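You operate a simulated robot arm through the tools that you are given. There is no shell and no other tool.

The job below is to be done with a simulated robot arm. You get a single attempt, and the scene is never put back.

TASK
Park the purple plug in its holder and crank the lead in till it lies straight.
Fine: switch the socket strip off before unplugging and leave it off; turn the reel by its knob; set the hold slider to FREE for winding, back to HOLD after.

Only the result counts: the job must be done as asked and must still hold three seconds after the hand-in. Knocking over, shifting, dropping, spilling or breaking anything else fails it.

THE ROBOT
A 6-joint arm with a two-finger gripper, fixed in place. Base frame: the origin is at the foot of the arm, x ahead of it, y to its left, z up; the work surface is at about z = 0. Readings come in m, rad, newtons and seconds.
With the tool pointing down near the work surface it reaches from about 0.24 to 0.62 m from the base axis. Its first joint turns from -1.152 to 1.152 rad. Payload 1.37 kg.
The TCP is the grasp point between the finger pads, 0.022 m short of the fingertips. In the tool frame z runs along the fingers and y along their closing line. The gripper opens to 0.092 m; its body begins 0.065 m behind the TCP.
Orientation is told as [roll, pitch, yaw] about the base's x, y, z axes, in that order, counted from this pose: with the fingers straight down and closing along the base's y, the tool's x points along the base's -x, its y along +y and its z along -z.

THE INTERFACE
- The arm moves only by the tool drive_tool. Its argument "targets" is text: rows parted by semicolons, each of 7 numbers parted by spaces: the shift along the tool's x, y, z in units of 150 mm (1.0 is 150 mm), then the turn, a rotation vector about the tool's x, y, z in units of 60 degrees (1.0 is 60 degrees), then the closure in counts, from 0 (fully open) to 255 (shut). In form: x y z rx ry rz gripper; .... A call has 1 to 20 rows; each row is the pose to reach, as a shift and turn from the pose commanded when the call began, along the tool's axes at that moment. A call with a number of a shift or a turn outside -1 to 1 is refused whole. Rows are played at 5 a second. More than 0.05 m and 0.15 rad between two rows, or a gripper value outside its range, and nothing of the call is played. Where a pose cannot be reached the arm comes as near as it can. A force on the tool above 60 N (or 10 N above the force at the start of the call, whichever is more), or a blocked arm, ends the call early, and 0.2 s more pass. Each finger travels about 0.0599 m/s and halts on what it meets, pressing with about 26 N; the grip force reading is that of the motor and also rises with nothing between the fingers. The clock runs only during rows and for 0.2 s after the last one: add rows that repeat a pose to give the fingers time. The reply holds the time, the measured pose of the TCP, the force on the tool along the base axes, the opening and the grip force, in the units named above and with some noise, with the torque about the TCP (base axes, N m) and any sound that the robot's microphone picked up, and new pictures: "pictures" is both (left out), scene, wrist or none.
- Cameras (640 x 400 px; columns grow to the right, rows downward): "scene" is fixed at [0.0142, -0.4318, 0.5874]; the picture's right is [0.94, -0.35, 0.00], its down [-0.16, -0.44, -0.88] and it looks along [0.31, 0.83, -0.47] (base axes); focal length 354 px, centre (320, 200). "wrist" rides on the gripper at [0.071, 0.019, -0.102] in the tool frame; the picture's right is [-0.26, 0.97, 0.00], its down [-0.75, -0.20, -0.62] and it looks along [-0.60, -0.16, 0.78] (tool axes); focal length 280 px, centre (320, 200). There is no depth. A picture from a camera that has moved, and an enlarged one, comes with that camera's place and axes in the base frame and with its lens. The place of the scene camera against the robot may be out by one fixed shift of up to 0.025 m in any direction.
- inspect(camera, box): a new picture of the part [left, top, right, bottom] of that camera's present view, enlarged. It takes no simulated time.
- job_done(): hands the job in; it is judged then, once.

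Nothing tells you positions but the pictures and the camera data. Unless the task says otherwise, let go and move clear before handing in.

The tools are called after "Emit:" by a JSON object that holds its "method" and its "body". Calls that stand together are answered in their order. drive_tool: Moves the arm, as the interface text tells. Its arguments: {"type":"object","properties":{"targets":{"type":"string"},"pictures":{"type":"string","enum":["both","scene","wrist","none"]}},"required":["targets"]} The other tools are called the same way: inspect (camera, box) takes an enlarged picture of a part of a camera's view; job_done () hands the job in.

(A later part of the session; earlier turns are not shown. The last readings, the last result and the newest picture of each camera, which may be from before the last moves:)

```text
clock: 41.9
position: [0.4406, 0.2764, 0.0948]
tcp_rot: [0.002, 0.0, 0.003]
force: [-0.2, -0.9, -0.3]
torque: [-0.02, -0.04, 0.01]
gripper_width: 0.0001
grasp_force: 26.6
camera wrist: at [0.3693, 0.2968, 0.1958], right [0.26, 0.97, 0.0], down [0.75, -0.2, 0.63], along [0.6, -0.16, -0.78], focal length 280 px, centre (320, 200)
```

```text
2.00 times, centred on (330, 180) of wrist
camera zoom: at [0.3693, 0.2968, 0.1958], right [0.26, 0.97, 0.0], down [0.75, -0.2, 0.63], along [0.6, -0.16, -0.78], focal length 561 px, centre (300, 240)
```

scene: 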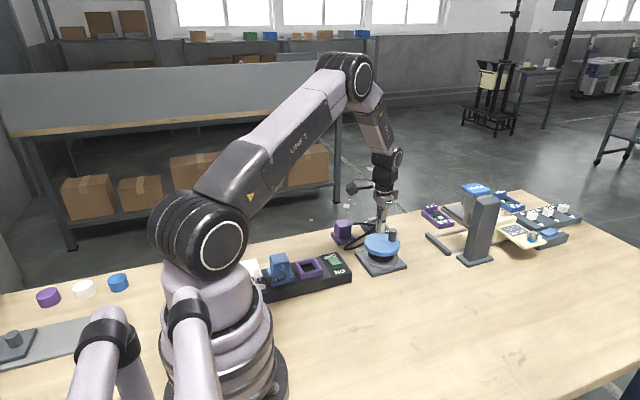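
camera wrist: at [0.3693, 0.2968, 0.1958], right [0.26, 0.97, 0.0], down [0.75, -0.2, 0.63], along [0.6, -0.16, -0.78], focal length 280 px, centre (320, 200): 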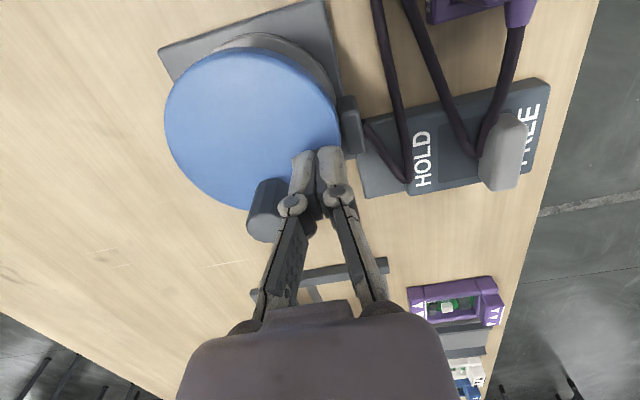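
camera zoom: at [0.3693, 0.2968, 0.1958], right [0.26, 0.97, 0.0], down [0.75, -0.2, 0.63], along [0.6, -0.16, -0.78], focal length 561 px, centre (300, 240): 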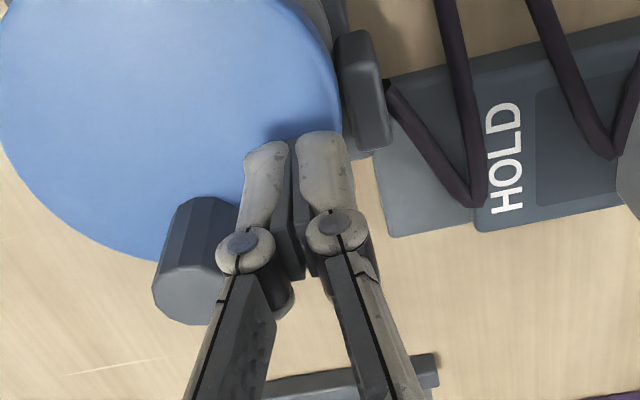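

The rod is beside the knob, clear of the disc. I'll push it clockwise about 45° as a test and watch the lead.

Emit:
{"method": "drive_tool", "body": {"targets": "-0.0313 -0.024 0 0 0 0 255; -0.0593 -0.052 0 0 0 0 255; -0.0827 -0.085 0 0 0 0 255; -0.0993 -0.1213 0 0 0 0 255; -0.11 -0.16 0 0 0 0 255; -0.1133 -0.2 0 0 0 0 255; -0.1133 -0.2 0 0 0 0 255", "pictures": "both"}}

Emit:
{"method": "inspect", "body": {"camera": "scene", "box": [340, 195, 430, 265]}}

Emit:
{"method": "inspect", "body": {"camera": "wrist", "box": [180, 30, 480, 230]}}

```text
clock: 43.5
position: [0.4595, 0.2458, 0.0951]
tcp_rot: [0.0, -0.001, 0.001]
force: [0.1, -0.1, 0.4]
torque: [0.04, 0.04, 0.03]
gripper_width: 0.0
grasp_force: 26.6
camera wrist: at [0.3868, 0.2664, 0.1964], right [0.26, 0.97, 0.0], down [0.75, -0.2, 0.62], along [0.6, -0.16, -0.78], focal length 280 px, centre (320, 200)
```

scene: 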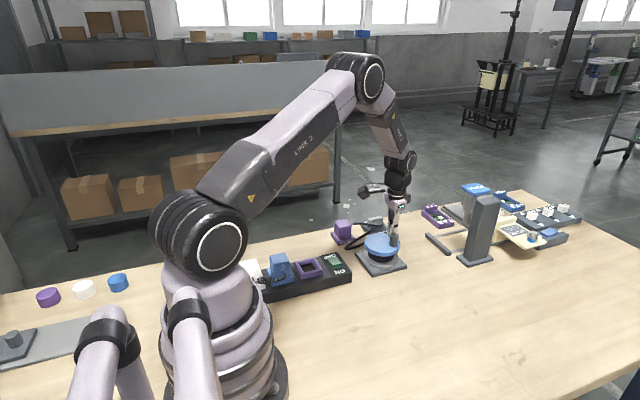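
wrist: 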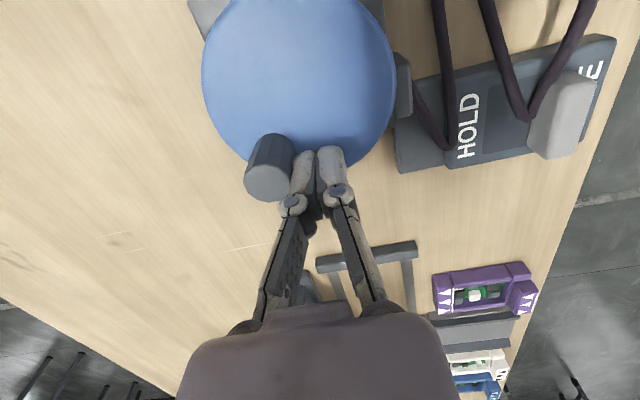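

```text
5.71 times, centred on (385, 230) of scene
camera zoom: at [0.0142, -0.4319, 0.5874], right [0.94, -0.35, 0.0], down [-0.16, -0.44, -0.88], along [0.31, 0.83, -0.47], focal length 2025 px, centre (-51, 29)
```

zoom: 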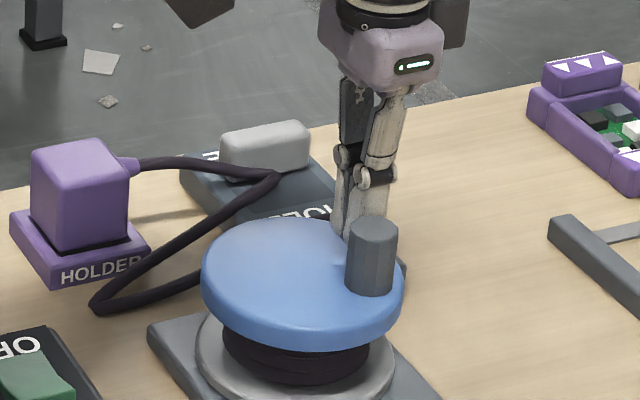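

```text
2.00 times, centred on (330, 130) of wrist
camera zoom: at [0.3868, 0.2664, 0.1964], right [0.26, 0.97, 0.0], down [0.75, -0.2, 0.62], along [0.6, -0.16, -0.78], focal length 561 px, centre (300, 340)
```

zoom: 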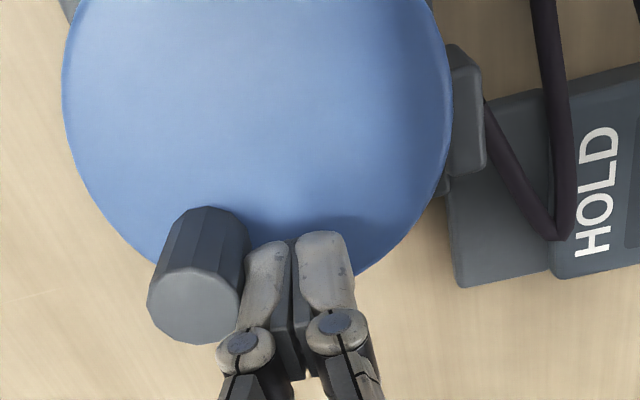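

The knob moved freely and the lead seems slightly shorter. I'll continue clockwise another 90° and compare.

Emit:
{"method": "drive_tool", "body": {"targets": "0.0067 -0.0433 0 0 0 0 255; 0.0173 -0.082 0 0 0 0 255; 0.034 -0.1183 0 0 0 0 255; 0.0573 -0.1513 0 0 0 0 255; 0.0853 -0.1793 0 0 0 0 255; 0.1183 -0.2027 0 0 0 0 255; 0.1547 -0.2193 0 0 0 0 255; 0.1933 -0.23 0 0 0 0 255; 0.2333 -0.2333 0 0 0 0 255; 0.2333 -0.2333 0 0 0 0 255", "pictures": "both"}}

Emit:
{"method": "inspect", "body": {"camera": "scene", "box": [340, 195, 430, 265]}}

Emit:
{"method": "inspect", "body": {"camera": "wrist", "box": [240, 30, 540, 230]}}

```text
clock: 45.7
position: [0.4234, 0.2122, 0.0922]
tcp_rot: [-0.001, 0.0, 0.001]
force: [0.9, 0.0, -0.6]
torque: [0.03, 0.0, 0.0]
gripper_width: 0.0
grasp_force: 26.1
camera wrist: at [0.352, 0.2311, 0.1952], right [0.26, 0.97, 0.0], down [0.75, -0.2, 0.62], along [0.6, -0.16, -0.78], focal length 280 px, centre (320, 200)
```

scene: 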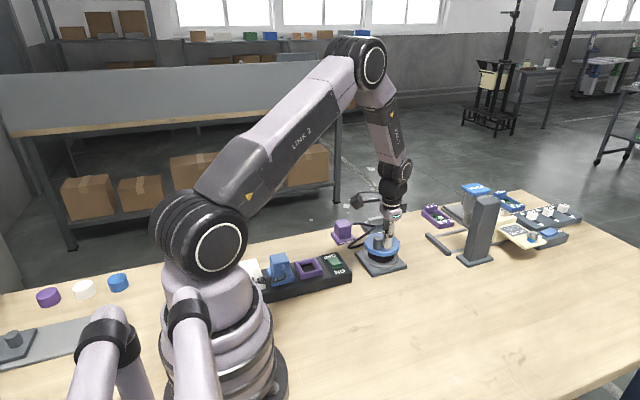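
wrist: 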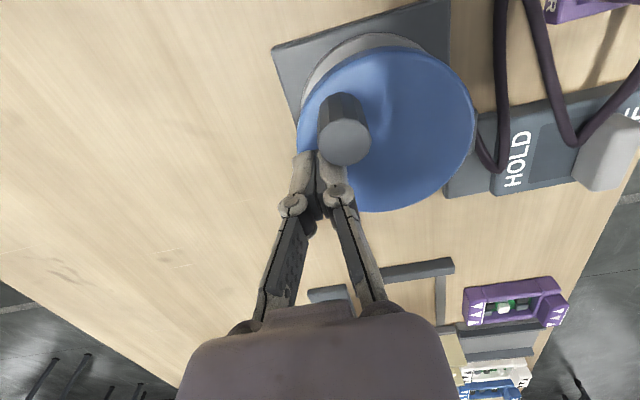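

```text
5.71 times, centred on (385, 230) of scene
camera zoom: at [0.0142, -0.4318, 0.5874], right [0.94, -0.35, 0.0], down [-0.16, -0.44, -0.88], along [0.31, 0.83, -0.47], focal length 2025 px, centre (-51, 29)
```

zoom: 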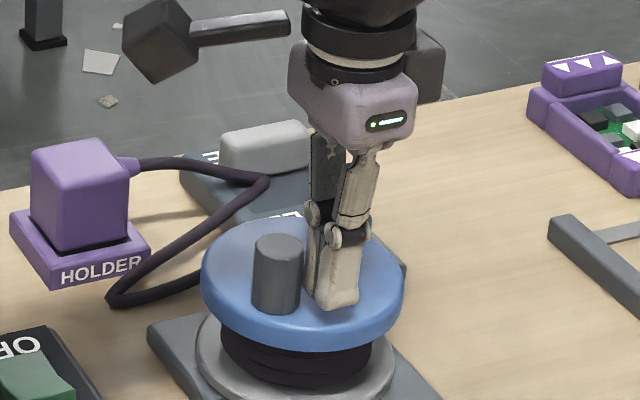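

```text
2.00 times, centred on (390, 130) of wrist
camera zoom: at [0.352, 0.2311, 0.1952], right [0.26, 0.97, 0.0], down [0.75, -0.2, 0.62], along [0.6, -0.16, -0.78], focal length 561 px, centre (180, 340)
```

zoom: 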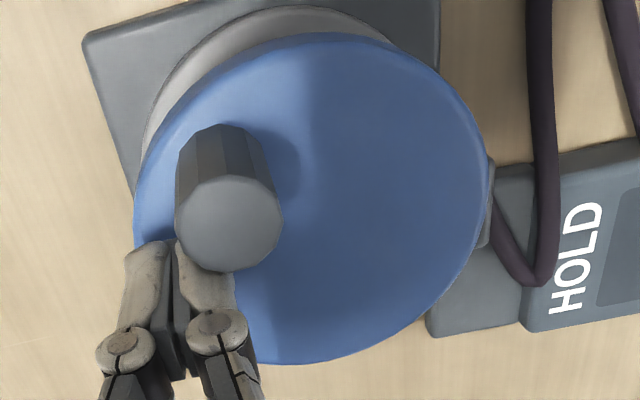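

The lead is shortening, so clockwise is right. I'll continue the push around.

Emit:
{"method": "drive_tool", "body": {"targets": "0.0413 0 0 0 0 0 255; 0.08 0.0107 0 0 0 0 255; 0.1163 0.0273 0 0 0 0 255; 0.1493 0.0507 0 0 0 0 255; 0.1773 0.0787 0 0 0 0 255; 0.2007 0.1117 0 0 0 0 255; 0.2173 0.148 0 0 0 0 255; 0.228 0.1867 0 0 0 0 255; 0.2313 0.2267 0 0 0 0 255; 0.2313 0.2267 0 0 0 0 255", "pictures": "both"}}

Emit:
{"method": "inspect", "body": {"camera": "scene", "box": [340, 195, 430, 265]}}

Emit:
{"method": "inspect", "body": {"camera": "wrist", "box": [280, 30, 580, 230]}}

```text
clock: 47.9
position: [0.3888, 0.2462, 0.0954]
tcp_rot: [0.0, -0.001, 0.002]
force: [-0.8, 0.0, 0.0]
torque: [0.0, -0.01, 0.01]
gripper_width: 0.0
grasp_force: 25.9
camera wrist: at [0.3171, 0.2654, 0.1968], right [0.26, 0.97, 0.0], down [0.75, -0.2, 0.62], along [0.6, -0.16, -0.78], focal length 280 px, centre (320, 200)
```

scene: 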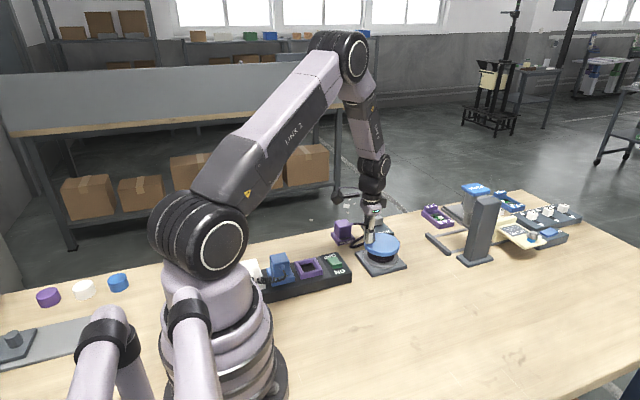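
wrist: 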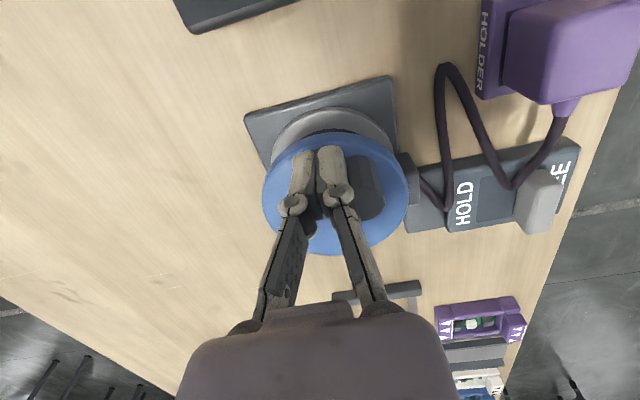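

```text
5.71 times, centred on (385, 230) of scene
camera zoom: at [0.0142, -0.4318, 0.5874], right [0.94, -0.35, 0.0], down [-0.16, -0.44, -0.88], along [0.31, 0.83, -0.47], focal length 2025 px, centre (-51, 29)
```

zoom: 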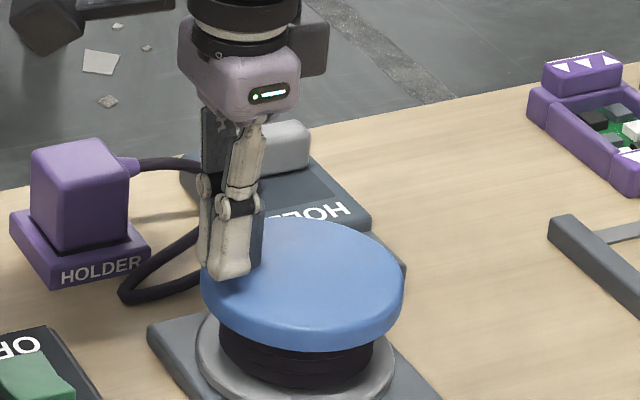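

```text
2.00 times, centred on (430, 130) of wrist
camera zoom: at [0.3171, 0.2654, 0.1968], right [0.26, 0.97, 0.0], down [0.75, -0.2, 0.62], along [0.6, -0.16, -0.78], focal length 561 px, centre (100, 340)
```

zoom: 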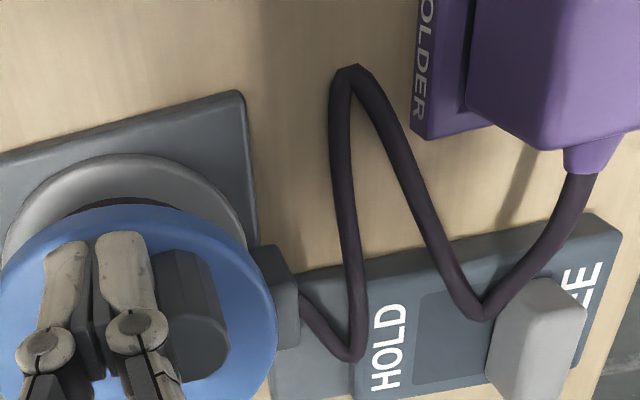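

Winding works. From the picture I estimate about 0.33 m of lead still out against about 0.094 m straight, so roughly 1.4 turns remain. I'll push through another 180°.

Emit:
{"method": "drive_tool", "body": {"targets": "-0.004 0.038 0 0 0 0 255; -0.0147 0.0767 0 0 0 0 255; -0.0313 0.1133 0 0 0 0 255; -0.0547 0.146 0 0 0 0 255; -0.0827 0.174 0 0 0 0 255; -0.1157 0.1973 0 0 0 0 255; -0.152 0.214 0 0 0 0 255; -0.1907 0.2247 0 0 0 0 255; -0.2307 0.228 0 0 0 0 255; -0.2707 0.2247 0 0 0 0 255; -0.3093 0.214 0 0 0 0 255; -0.3457 0.1973 0 0 0 0 255; -0.3787 0.174 0 0 0 0 255; -0.4067 0.146 0 0 0 0 255; -0.43 0.1133 0 0 0 0 255; -0.4467 0.0767 0 0 0 0 255; -0.4573 0.038 0 0 0 0 255; -0.4607 -0.002 0 0 0 0 255; -0.4607 -0.002 0 0 0 0 255", "pictures": "both"}}

Emit:
{"method": "inspect", "body": {"camera": "scene", "box": [340, 195, 430, 265]}}

Emit:
{"method": "inspect", "body": {"camera": "wrist", "box": [280, 0, 640, 230]}}

```text
clock: 51.9
position: [0.4594, 0.2451, 0.0955]
tcp_rot: [0.001, 0.0, 0.002]
force: [0.0, 0.5, 0.7]
torque: [0.01, -0.02, -0.02]
gripper_width: 0.0
grasp_force: 26.2
camera wrist: at [0.3867, 0.2634, 0.1968], right [0.26, 0.97, 0.0], down [0.75, -0.2, 0.62], along [0.6, -0.16, -0.78], focal length 280 px, centre (320, 200)
```

scene: 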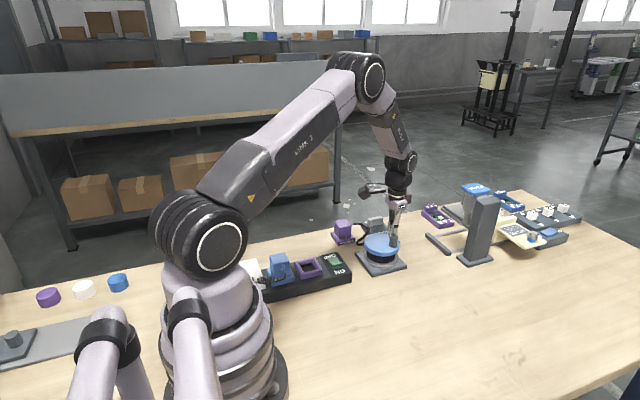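
wrist: 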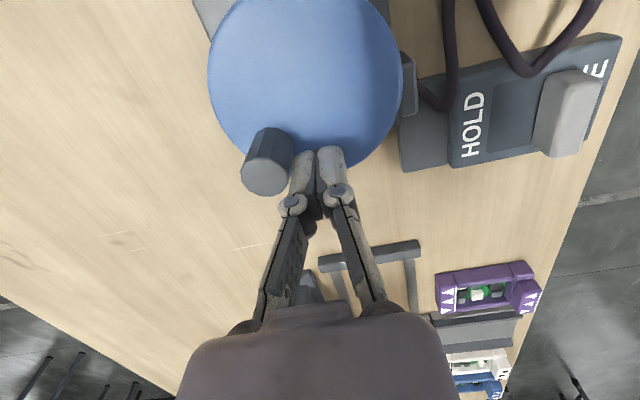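

```text
5.71 times, centred on (385, 230) of scene
camera zoom: at [0.0142, -0.4319, 0.5874], right [0.94, -0.35, 0.0], down [-0.16, -0.44, -0.88], along [0.31, 0.83, -0.47], focal length 2025 px, centre (-51, 29)
```

zoom: 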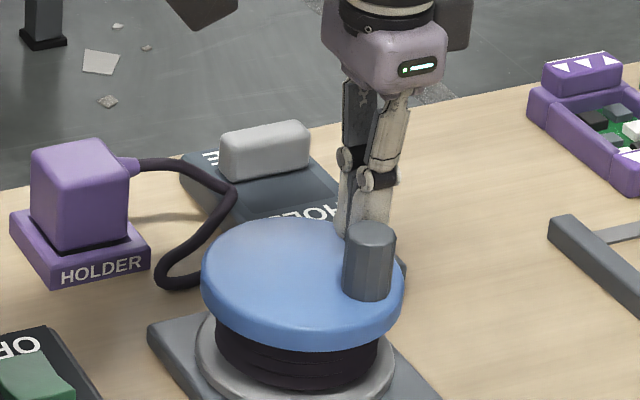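

```text
1.74 times, centred on (460, 115) of wrist
camera zoom: at [0.3867, 0.2634, 0.1968], right [0.26, 0.97, 0.0], down [0.75, -0.2, 0.62], along [0.6, -0.16, -0.78], focal length 488 px, centre (76, 348)
```

zoom: 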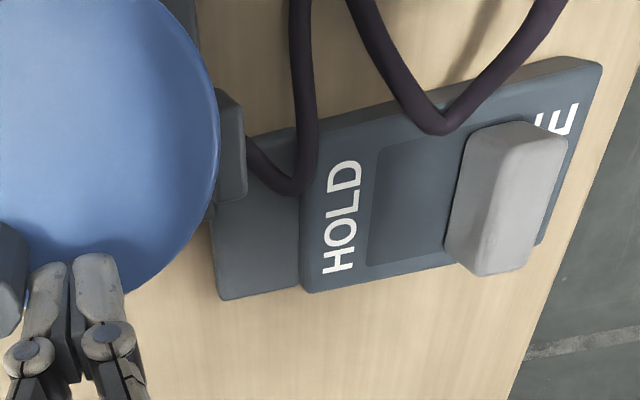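

Emit:
{"method": "drive_tool", "body": {"targets": "0.0067 -0.0433 0 0 0 0 255; 0.0173 -0.082 0 0 0 0 255; 0.034 -0.1183 0 0 0 0 255; 0.0573 -0.1513 0 0 0 0 255; 0.0853 -0.1793 0 0 0 0 255; 0.1183 -0.2027 0 0 0 0 255; 0.1547 -0.2193 0 0 0 0 255; 0.1933 -0.23 0 0 0 0 255; 0.2333 -0.2333 0 0 0 0 255; 0.2333 -0.2333 0 0 0 0 255", "pictures": "both"}}

Emit:
{"method": "inspect", "body": {"camera": "scene", "box": [340, 195, 430, 265]}}

Emit:
{"method": "inspect", "body": {"camera": "wrist", "box": [280, 0, 640, 230]}}

```text
clock: 54.1
position: [0.4231, 0.2105, 0.0939]
tcp_rot: [0.0, -0.001, 0.001]
force: [-0.1, -0.3, 0.0]
torque: [-0.01, 0.0, 0.0]
gripper_width: 0.0001
grasp_force: 26.3
camera wrist: at [0.3514, 0.2301, 0.1961], right [0.26, 0.97, 0.0], down [0.75, -0.2, 0.62], along [0.6, -0.16, -0.78], focal length 280 px, centre (320, 200)
```

scene: 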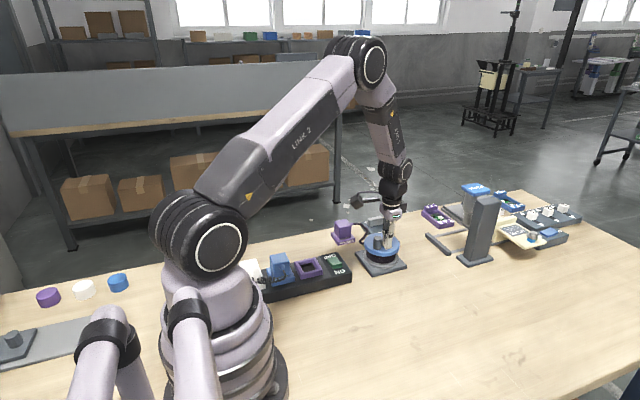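
wrist: 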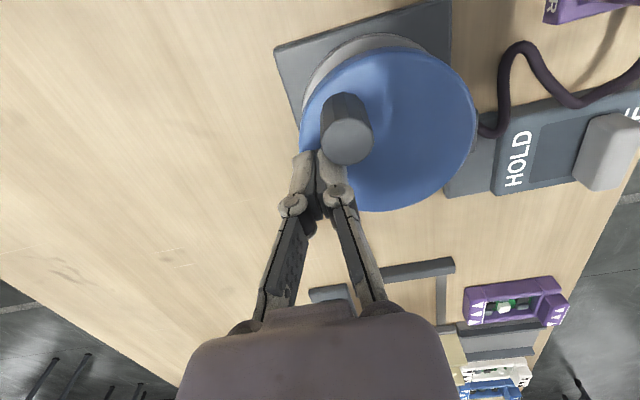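

```text
5.71 times, centred on (385, 230) of scene
camera zoom: at [0.0142, -0.4318, 0.5874], right [0.94, -0.35, 0.0], down [-0.16, -0.44, -0.88], along [0.31, 0.83, -0.47], focal length 2025 px, centre (-51, 29)
```

zoom: 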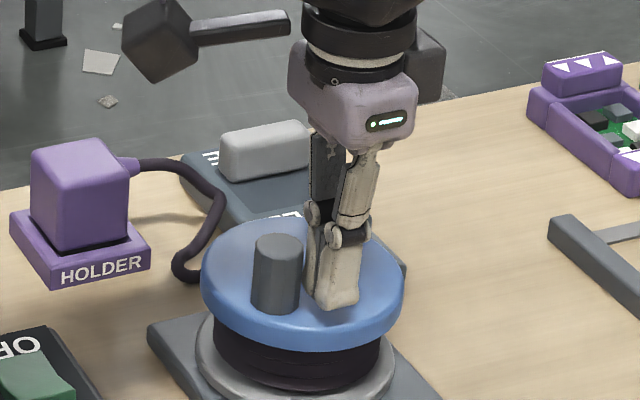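

```text
1.74 times, centred on (460, 115) of wrist
camera zoom: at [0.3514, 0.2301, 0.1961], right [0.26, 0.97, 0.0], down [0.75, -0.2, 0.62], along [0.6, -0.16, -0.78], focal length 488 px, centre (76, 348)
```

zoom: 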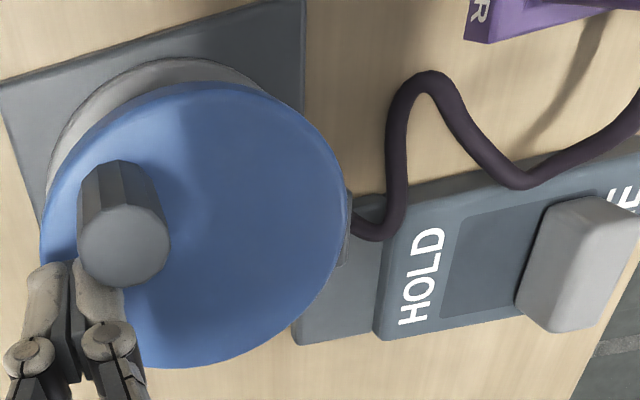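

Emit:
{"method": "drive_tool", "body": {"targets": "0.0413 0 0 0 0 0 255; 0.08 0.0107 0 0 0 0 255; 0.1163 0.0273 0 0 0 0 255; 0.1493 0.0507 0 0 0 0 255; 0.1773 0.0787 0 0 0 0 255; 0.2007 0.1117 0 0 0 0 255; 0.2173 0.148 0 0 0 0 255; 0.228 0.1867 0 0 0 0 255; 0.228 0.1867 0 0 0 0 255", "pictures": "both"}}

Emit:
{"method": "inspect", "body": {"camera": "scene", "box": [340, 195, 430, 265]}}

Emit:
{"method": "inspect", "body": {"camera": "wrist", "box": [280, 0, 640, 230]}}

```text
clock: 56.1
position: [0.3886, 0.2382, 0.0944]
tcp_rot: [0.001, -0.001, 0.001]
force: [-0.2, -0.6, 0.0]
torque: [0.03, -0.02, 0.0]
gripper_width: 0.0001
grasp_force: 25.8
camera wrist: at [0.3167, 0.2577, 0.1961], right [0.26, 0.97, 0.0], down [0.75, -0.2, 0.62], along [0.6, -0.16, -0.78], focal length 280 px, centre (320, 200)
```

scene: 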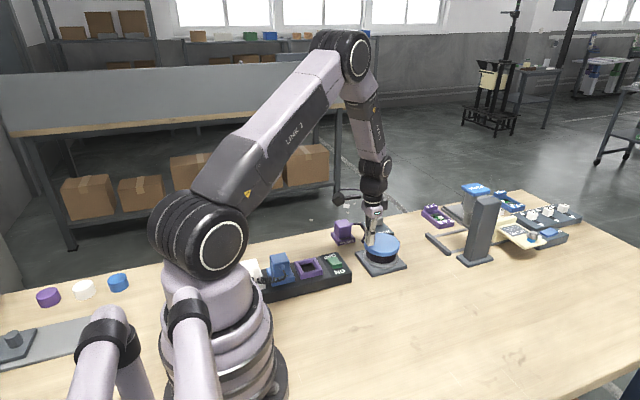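
wrist: 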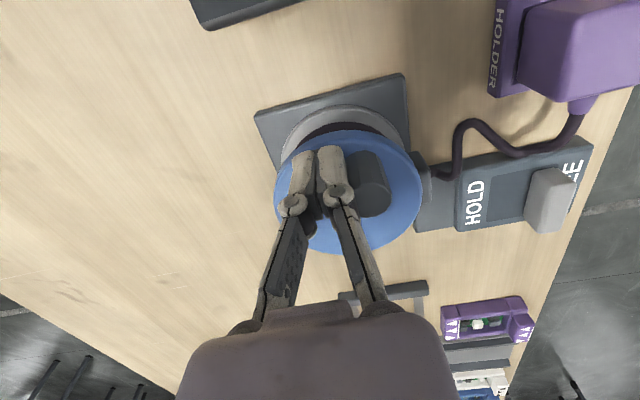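

```text
5.71 times, centred on (385, 230) of scene
camera zoom: at [0.0142, -0.4318, 0.5874], right [0.94, -0.35, 0.0], down [-0.16, -0.44, -0.88], along [0.31, 0.83, -0.47], focal length 2025 px, centre (-51, 29)
```

zoom: 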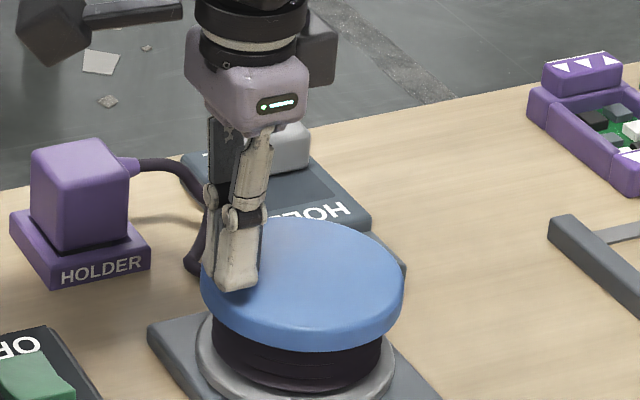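

```text
1.74 times, centred on (460, 115) of wrist
camera zoom: at [0.3167, 0.2577, 0.1961], right [0.26, 0.97, 0.0], down [0.75, -0.2, 0.62], along [0.6, -0.16, -0.78], focal length 488 px, centre (76, 348)
```

zoom: 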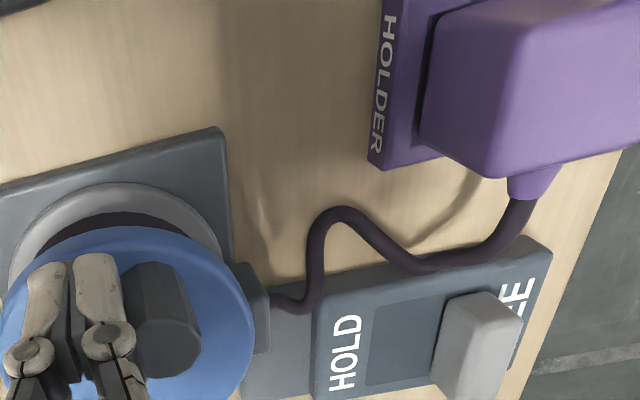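

About 50 mm of slack is left. I'll push on in smaller arcs of 40°.

Emit:
{"method": "drive_tool", "body": {"targets": "0.0013 0.0467 0 0 0 0 255; -0.002 0.0867 0 0 0 0 255; -0.0127 0.1253 0 0 0 0 255; -0.0293 0.1617 0 0 0 0 255; -0.0293 0.1617 0 0 0 0 255", "pictures": "both"}}

Emit:
{"method": "inspect", "body": {"camera": "scene", "box": [340, 195, 430, 265]}}

Emit:
{"method": "inspect", "body": {"camera": "wrist", "box": [280, 0, 640, 230]}}

```text
clock: 57.3
position: [0.3927, 0.2618, 0.0927]
tcp_rot: [0.001, 0.0, 0.001]
force: [-0.4, 0.6, 0.8]
torque: [-0.01, 0.02, 0.01]
gripper_width: 0.0
grasp_force: 26.1
camera wrist: at [0.3209, 0.2818, 0.1958], right [0.26, 0.97, 0.0], down [0.75, -0.2, 0.63], along [0.6, -0.16, -0.78], focal length 280 px, centre (320, 200)
```

scene: 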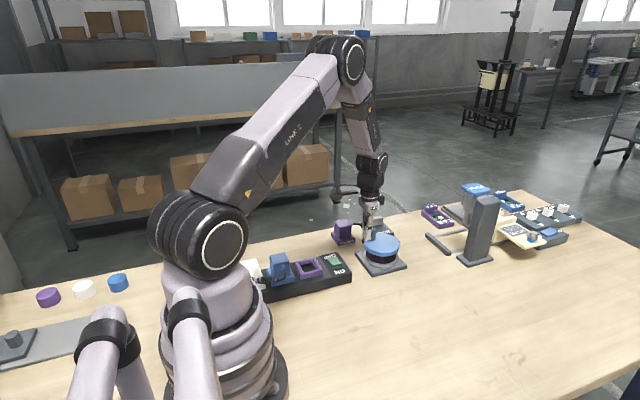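
wrist: 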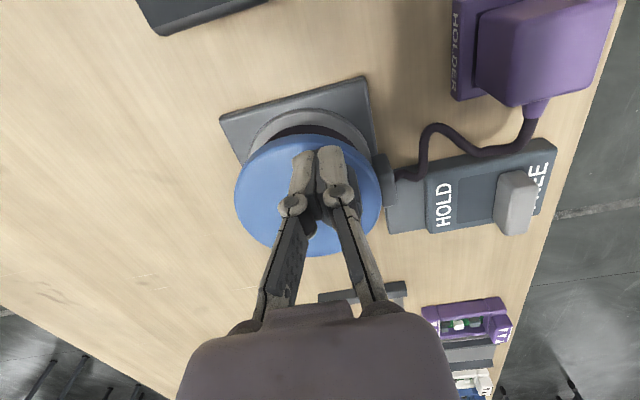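

```text
5.71 times, centred on (385, 230) of scene
camera zoom: at [0.0142, -0.4318, 0.5874], right [0.94, -0.35, 0.0], down [-0.16, -0.44, -0.88], along [0.31, 0.83, -0.47], focal length 2025 px, centre (-51, 29)
```

zoom: 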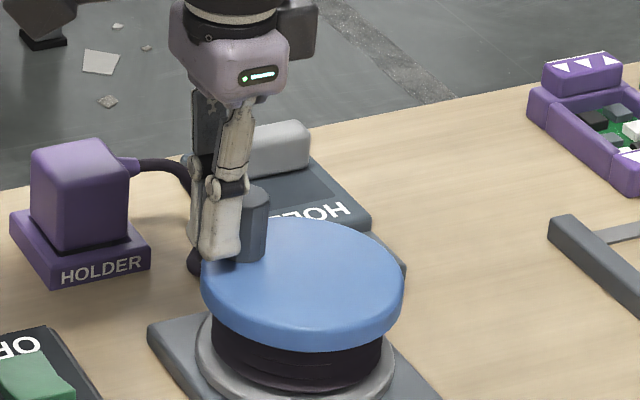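

```text
1.74 times, centred on (460, 115) of wrist
camera zoom: at [0.3209, 0.2818, 0.1958], right [0.26, 0.97, 0.0], down [0.75, -0.2, 0.63], along [0.6, -0.16, -0.78], focal length 488 px, centre (76, 348)
```

zoom: 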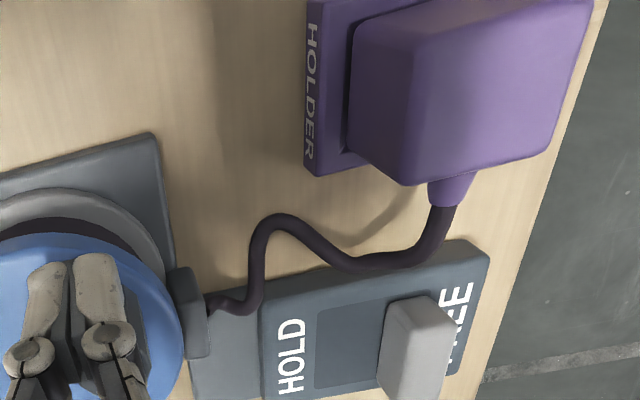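

Emit:
{"method": "drive_tool", "body": {"targets": "-0.0117 0.0167 0 0 0 0 255; -0.0233 0.0333 0 0 0 0 255; -0.0373 0.0473 0 0 0 0 255; -0.0513 0.0613 0 0 0 0 255; -0.0513 0.0613 0 0 0 0 255", "pictures": "wrist"}}

Emit:
{"method": "inspect", "body": {"camera": "scene", "box": [340, 195, 430, 265]}}

Emit:
{"method": "inspect", "body": {"camera": "wrist", "box": [280, 0, 640, 230]}}

```text
clock: 58.5
position: [0.4003, 0.2727, 0.0948]
tcp_rot: [0.002, -0.001, 0.002]
force: [-1.5, -0.4, 0.0]
torque: [-0.02, 0.01, 0.02]
gripper_width: 0.0001
grasp_force: 26.5
camera wrist: at [0.3292, 0.2913, 0.1957], right [0.26, 0.97, 0.0], down [0.75, -0.2, 0.63], along [0.6, -0.16, -0.78], focal length 280 px, centre (320, 200)
```

wrist: 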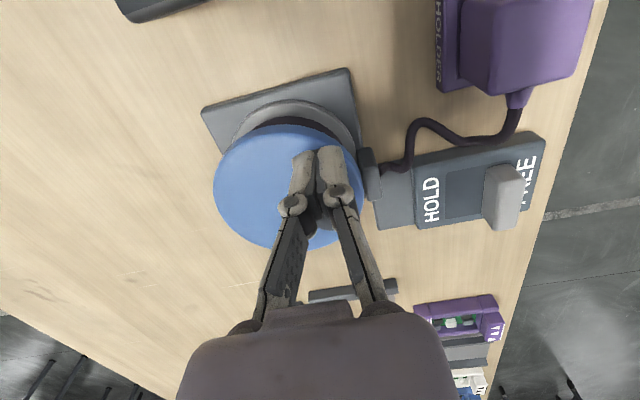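

```text
5.71 times, centred on (385, 230) of scene
camera zoom: at [0.0142, -0.4318, 0.5874], right [0.94, -0.35, 0.0], down [-0.16, -0.44, -0.88], along [0.31, 0.83, -0.47], focal length 2025 px, centre (-51, 29)
```

zoom: 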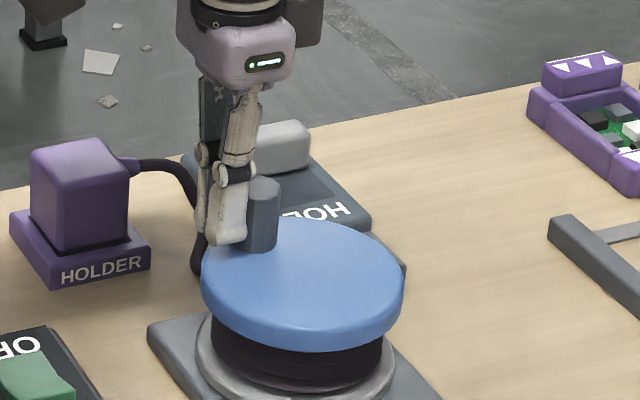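

```text
1.74 times, centred on (460, 115) of wrist
camera zoom: at [0.3292, 0.2913, 0.1957], right [0.26, 0.97, 0.0], down [0.75, -0.2, 0.63], along [0.6, -0.16, -0.78], focal length 488 px, centre (76, 348)
```

zoom: 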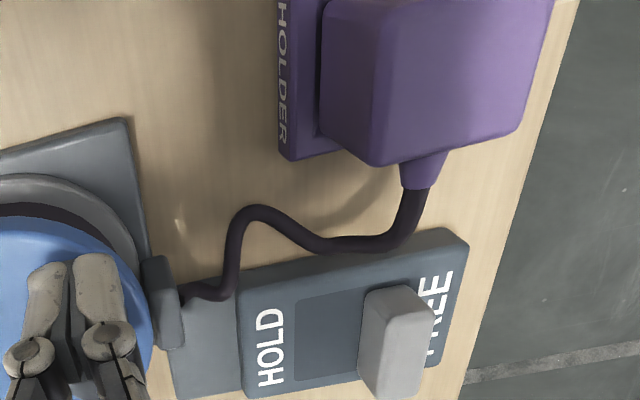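

Emit:
{"method": "drive_tool", "body": {"targets": "-0.0165 0.0117 0 0 0 0 255; -0.033 0.0233 0 0 0 0 255; -0.051 0.0317 0 0 0 0 255; -0.0693 0.04 0 0 0 0 255; -0.0887 0.0453 0 0 0 0 255; -0.108 0.0507 0 0 0 0 255; -0.108 0.0507 0 0 0 0 255", "pictures": "wrist"}}

Emit:
{"method": "inspect", "body": {"camera": "scene", "box": [340, 195, 430, 265]}}

Emit:
{"method": "inspect", "body": {"camera": "wrist", "box": [280, 0, 640, 230]}}

```text
clock: 60.1
position: [0.418, 0.2806, 0.0939]
tcp_rot: [0.002, 0.0, 0.0]
force: [-0.5, 0.1, -0.8]
torque: [-0.04, 0.02, 0.0]
gripper_width: 0.0001
grasp_force: 25.9
camera wrist: at [0.3456, 0.2989, 0.1961], right [0.26, 0.97, 0.0], down [0.75, -0.2, 0.63], along [0.6, -0.16, -0.78], focal length 280 px, centre (320, 200)
```

wrist: 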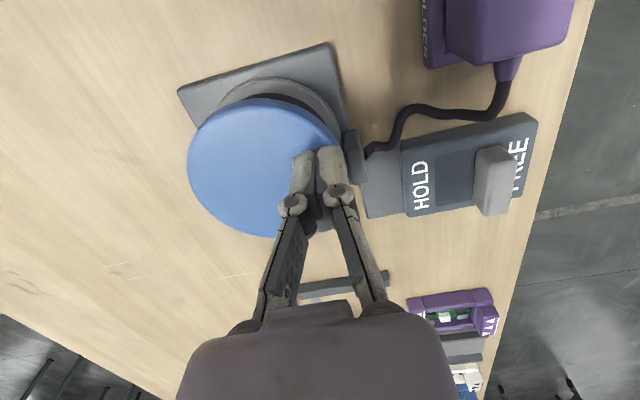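

```text
5.71 times, centred on (385, 230) of scene
camera zoom: at [0.0142, -0.4318, 0.5874], right [0.94, -0.35, 0.0], down [-0.16, -0.44, -0.88], along [0.31, 0.83, -0.47], focal length 2025 px, centre (-51, 29)
```

zoom: 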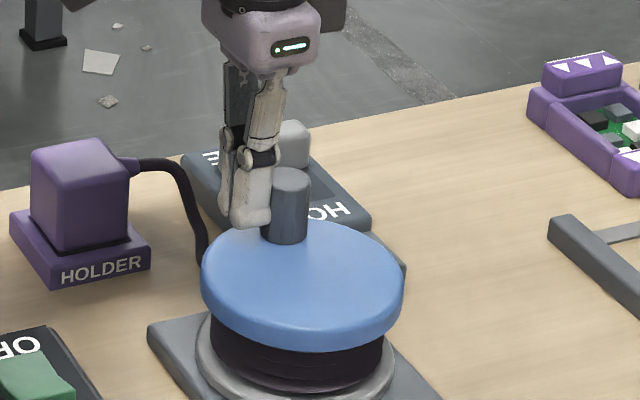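

```text
1.74 times, centred on (460, 115) of wrist
camera zoom: at [0.3456, 0.2989, 0.1961], right [0.26, 0.97, 0.0], down [0.75, -0.2, 0.63], along [0.6, -0.16, -0.78], focal length 488 px, centre (76, 348)
```

zoom: 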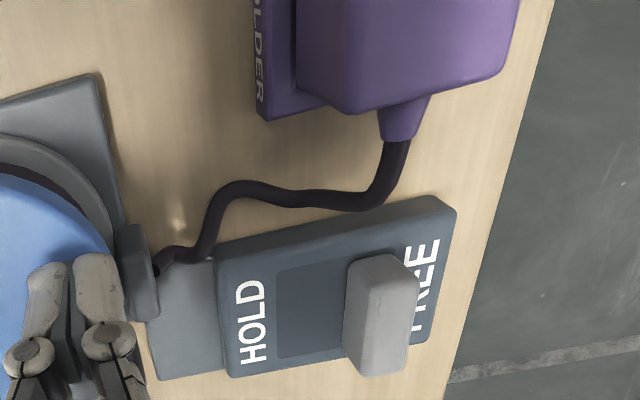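

Emit:
{"method": "drive_tool", "body": {"targets": "-0.02 0.002 0 0 0 0 255; -0.04 0.0033 0 0 0 0 255; -0.06 0.002 0 0 0 0 255; -0.08 0 0 0 0 0 255; -0.08 0 0 0 0 0 255", "pictures": "wrist"}}

Emit:
{"method": "inspect", "body": {"camera": "scene", "box": [340, 195, 430, 265]}}

Emit:
{"method": "inspect", "body": {"camera": "wrist", "box": [280, 0, 640, 230]}}

```text
clock: 61.3
position: [0.4296, 0.279, 0.0951]
tcp_rot: [0.003, -0.001, 0.002]
force: [-0.3, 0.0, -0.2]
torque: [0.01, 0.03, -0.02]
gripper_width: 0.0
grasp_force: 25.9
camera wrist: at [0.3578, 0.2992, 0.1959], right [0.26, 0.97, 0.0], down [0.75, -0.2, 0.63], along [0.6, -0.16, -0.78], focal length 280 px, centre (320, 200)
```

wrist: 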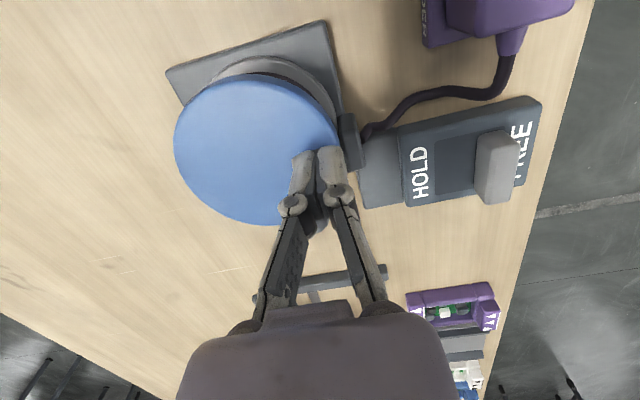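

```text
5.71 times, centred on (385, 230) of scene
camera zoom: at [0.0142, -0.4318, 0.5874], right [0.94, -0.35, 0.0], down [-0.16, -0.44, -0.88], along [0.31, 0.83, -0.47], focal length 2025 px, centre (-51, 29)
```

zoom: 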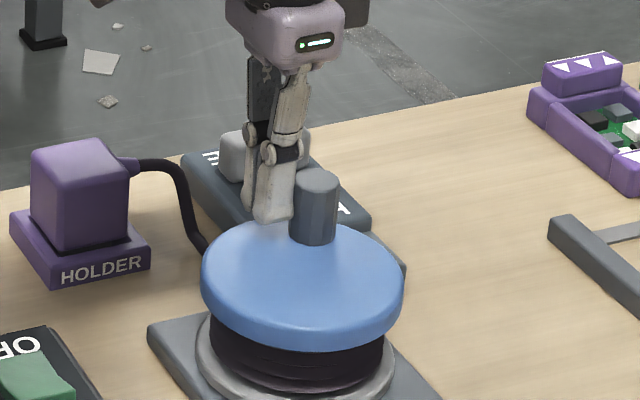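

```text
1.74 times, centred on (460, 115) of wrist
camera zoom: at [0.3578, 0.2992, 0.1959], right [0.26, 0.97, 0.0], down [0.75, -0.2, 0.63], along [0.6, -0.16, -0.78], focal length 488 px, centre (76, 348)
```

zoom: 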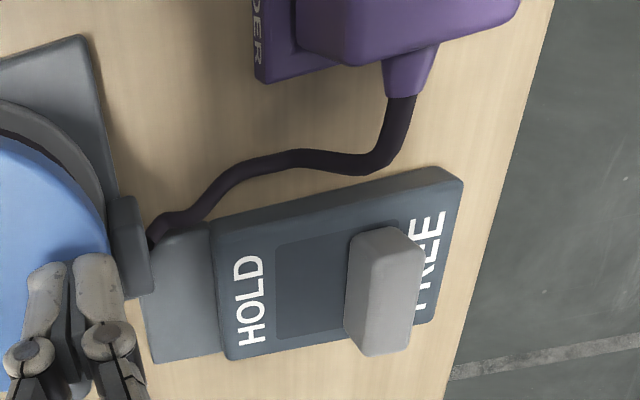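

Emit:
{"method": "drive_tool", "body": {"targets": "-0.0193 -0.0047 0 0 0 0 255; -0.0387 -0.0107 0 0 0 0 255; -0.0573 -0.018 0 0 0 0 255; -0.0573 -0.018 0 0 0 0 255", "pictures": "wrist"}}

Emit:
{"method": "inspect", "body": {"camera": "scene", "box": [340, 195, 430, 265]}}

Emit:
{"method": "inspect", "body": {"camera": "wrist", "box": [280, 0, 640, 230]}}

```text
clock: 62.3
position: [0.4389, 0.2773, 0.0934]
tcp_rot: [0.0, -0.001, 0.002]
force: [-1.0, 0.4, -0.2]
torque: [0.03, 0.0, 0.02]
gripper_width: 0.0
grasp_force: 26.0
camera wrist: at [0.3666, 0.2964, 0.1961], right [0.26, 0.97, 0.0], down [0.75, -0.2, 0.63], along [0.6, -0.16, -0.78], focal length 280 px, centre (320, 200)
```

wrist: 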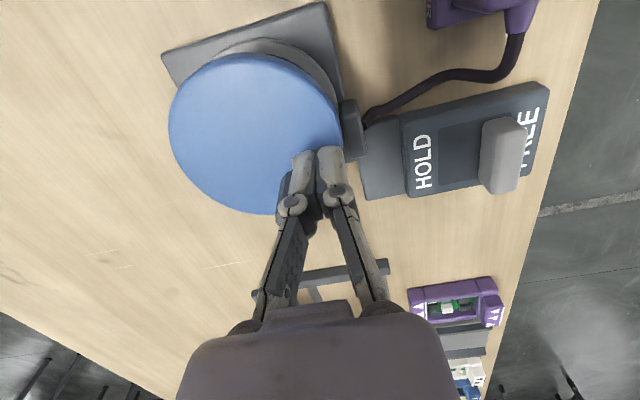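

```text
5.71 times, centred on (385, 230) of scene
camera zoom: at [0.0142, -0.4318, 0.5874], right [0.94, -0.35, 0.0], down [-0.16, -0.44, -0.88], along [0.31, 0.83, -0.47], focal length 2025 px, centre (-51, 29)
```

zoom: 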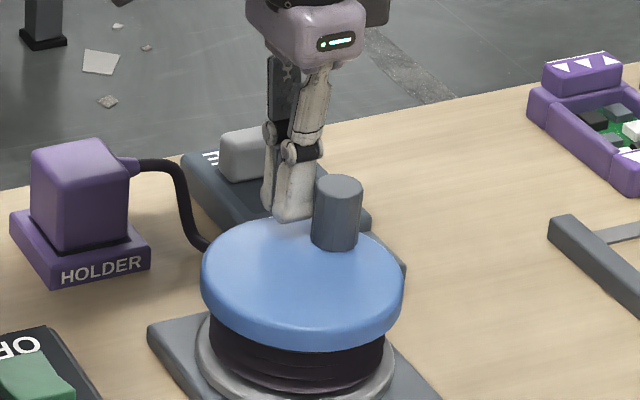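

```text
1.74 times, centred on (460, 115) of wrist
camera zoom: at [0.3666, 0.2964, 0.1961], right [0.26, 0.97, 0.0], down [0.75, -0.2, 0.63], along [0.6, -0.16, -0.78], focal length 488 px, centre (76, 348)
```

zoom: 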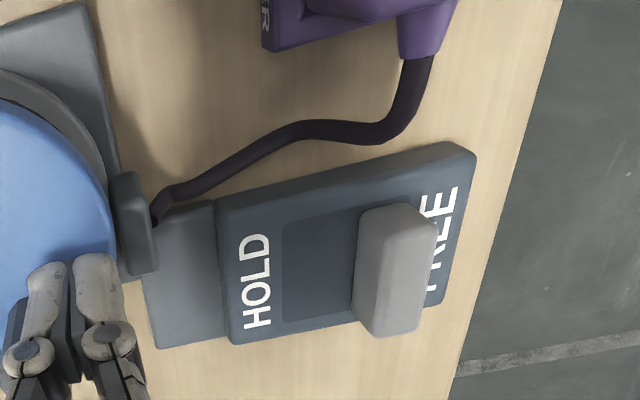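

Emit:
{"method": "drive_tool", "body": {"targets": "-0.0177 -0.0093 0 0 0 0 255; -0.0347 -0.02 0 0 0 0 255; -0.0507 -0.0327 0 0 0 0 255; -0.0507 -0.0327 0 0 0 0 255", "pictures": "wrist"}}

Emit:
{"method": "inspect", "body": {"camera": "scene", "box": [340, 195, 430, 265]}}

Emit:
{"method": "inspect", "body": {"camera": "wrist", "box": [280, 0, 640, 230]}}

```text
clock: 63.3
position: [0.4457, 0.2722, 0.0949]
tcp_rot: [-0.001, 0.001, 0.001]
force: [-0.1, 1.1, 0.0]
torque: [0.05, 0.01, 0.0]
gripper_width: 0.0
grasp_force: 26.1
camera wrist: at [0.3738, 0.2914, 0.1963], right [0.26, 0.97, 0.0], down [0.75, -0.2, 0.62], along [0.6, -0.16, -0.78], focal length 280 px, centre (320, 200)
```

wrist: 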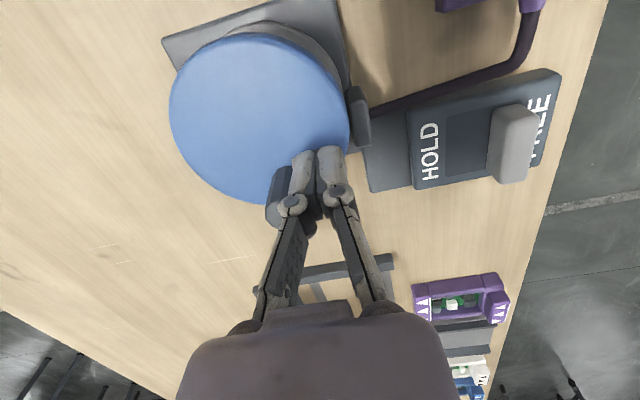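

```text
5.71 times, centred on (385, 230) of scene
camera zoom: at [0.0142, -0.4318, 0.5874], right [0.94, -0.35, 0.0], down [-0.16, -0.44, -0.88], along [0.31, 0.83, -0.47], focal length 2025 px, centre (-51, 29)
```

zoom: 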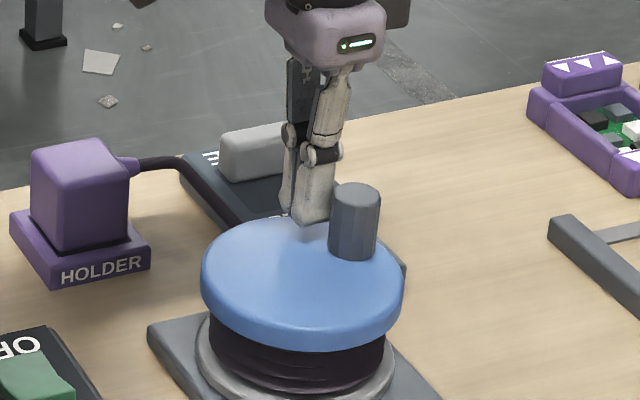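

```text
1.74 times, centred on (460, 115) of wrist
camera zoom: at [0.3738, 0.2914, 0.1963], right [0.26, 0.97, 0.0], down [0.75, -0.2, 0.62], along [0.6, -0.16, -0.78], focal length 488 px, centre (76, 348)
```

zoom: 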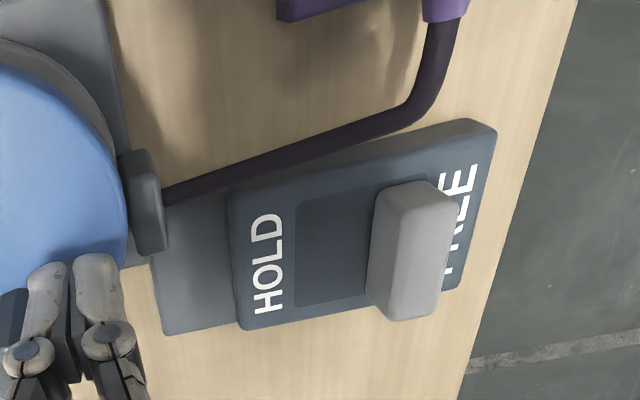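

The lead is straight from the guide with a bend left near the plug, so there's still some slack. I'll continue in 10° pushes and watch the force.

Emit:
{"method": "drive_tool", "body": {"targets": "-0.0073 -0.0067 0 0 0 0 255; -0.0147 -0.0133 0 0 0 0 255; -0.021 -0.0207 0 0 0 0 255; -0.028 -0.028 0 0 0 0 255; -0.028 -0.028 0 0 0 0 255", "pictures": "wrist"}}

Emit:
{"method": "inspect", "body": {"camera": "scene", "box": [340, 195, 430, 265]}}

Emit:
{"method": "inspect", "body": {"camera": "wrist", "box": [280, 0, 640, 230]}}

```text
clock: 64.5
position: [0.4491, 0.2669, 0.0947]
tcp_rot: [-0.001, 0.001, 0.001]
force: [0.5, 0.2, -0.1]
torque: [0.01, 0.03, 0.01]
gripper_width: 0.0001
grasp_force: 25.6
camera wrist: at [0.3775, 0.2865, 0.1962], right [0.26, 0.97, 0.0], down [0.75, -0.2, 0.62], along [0.6, -0.16, -0.78], focal length 280 px, centre (320, 200)
```

wrist: 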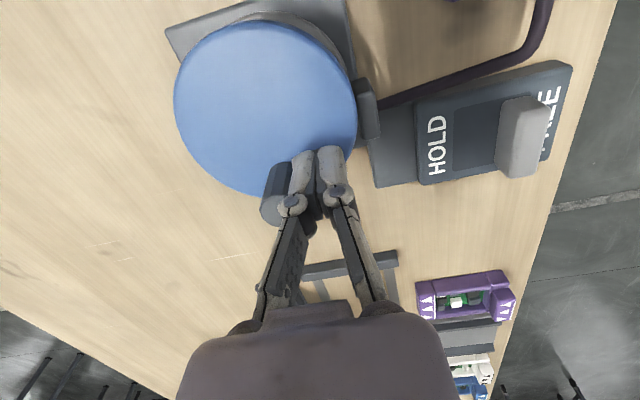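

```text
5.71 times, centred on (385, 230) of scene
camera zoom: at [0.0142, -0.4318, 0.5874], right [0.94, -0.35, 0.0], down [-0.16, -0.44, -0.88], along [0.31, 0.83, -0.47], focal length 2025 px, centre (-51, 29)
```

zoom: 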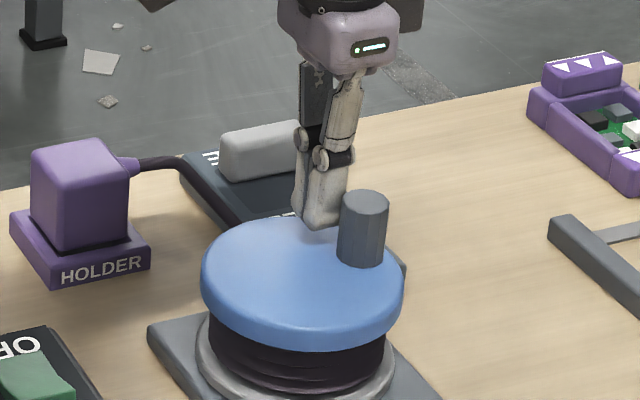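

```text
1.74 times, centred on (460, 115) of wrist
camera zoom: at [0.3775, 0.2865, 0.1962], right [0.26, 0.97, 0.0], down [0.75, -0.2, 0.62], along [0.6, -0.16, -0.78], focal length 488 px, centre (76, 348)
```

zoom: 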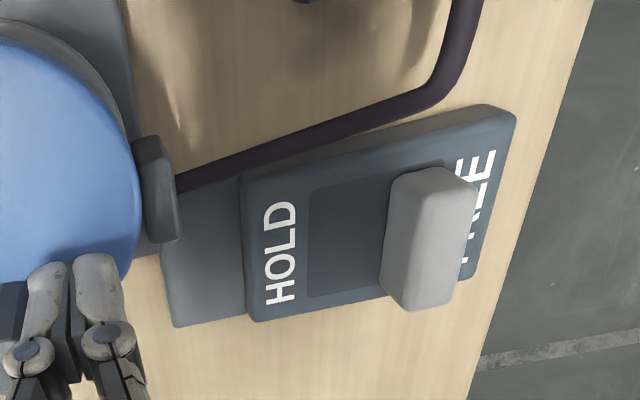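

Emit:
{"method": "inspect", "body": {"camera": "scene", "box": [340, 210, 390, 245]}}

Emit:
{"method": "inspect", "body": {"camera": "wrist", "box": [360, 0, 580, 140]}}

```text
11.43 times, centred on (365, 228) of scene
camera zoom: at [0.0142, -0.4318, 0.5874], right [0.94, -0.35, 0.0], down [-0.16, -0.44, -0.88], along [0.31, 0.83, -0.47], focal length 4050 px, centre (-194, -114)
```

zoom: 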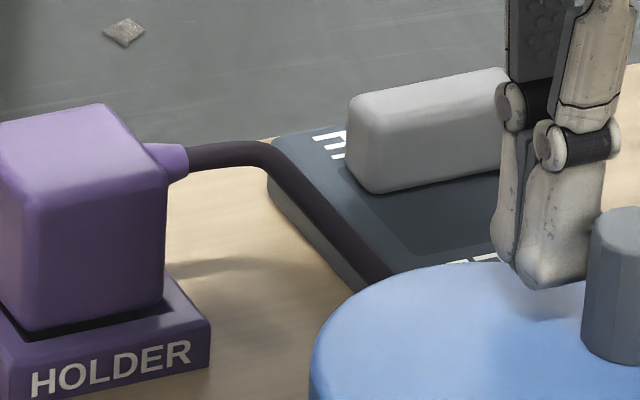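

```text
2.86 times, centred on (470, 70) of wrist
camera zoom: at [0.3775, 0.2865, 0.1962], right [0.26, 0.97, 0.0], down [0.75, -0.2, 0.62], along [0.6, -0.16, -0.78], focal length 801 px, centre (-109, 571)
```

zoom: 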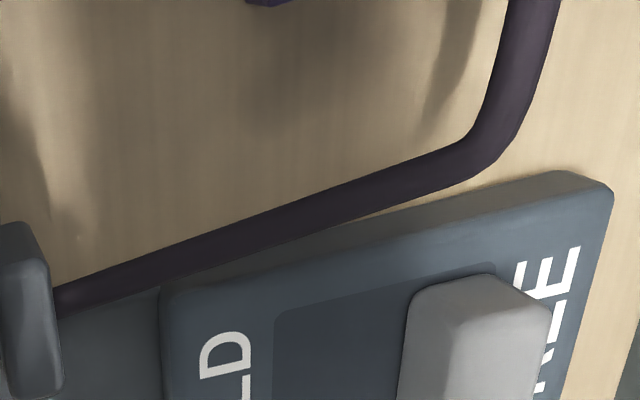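

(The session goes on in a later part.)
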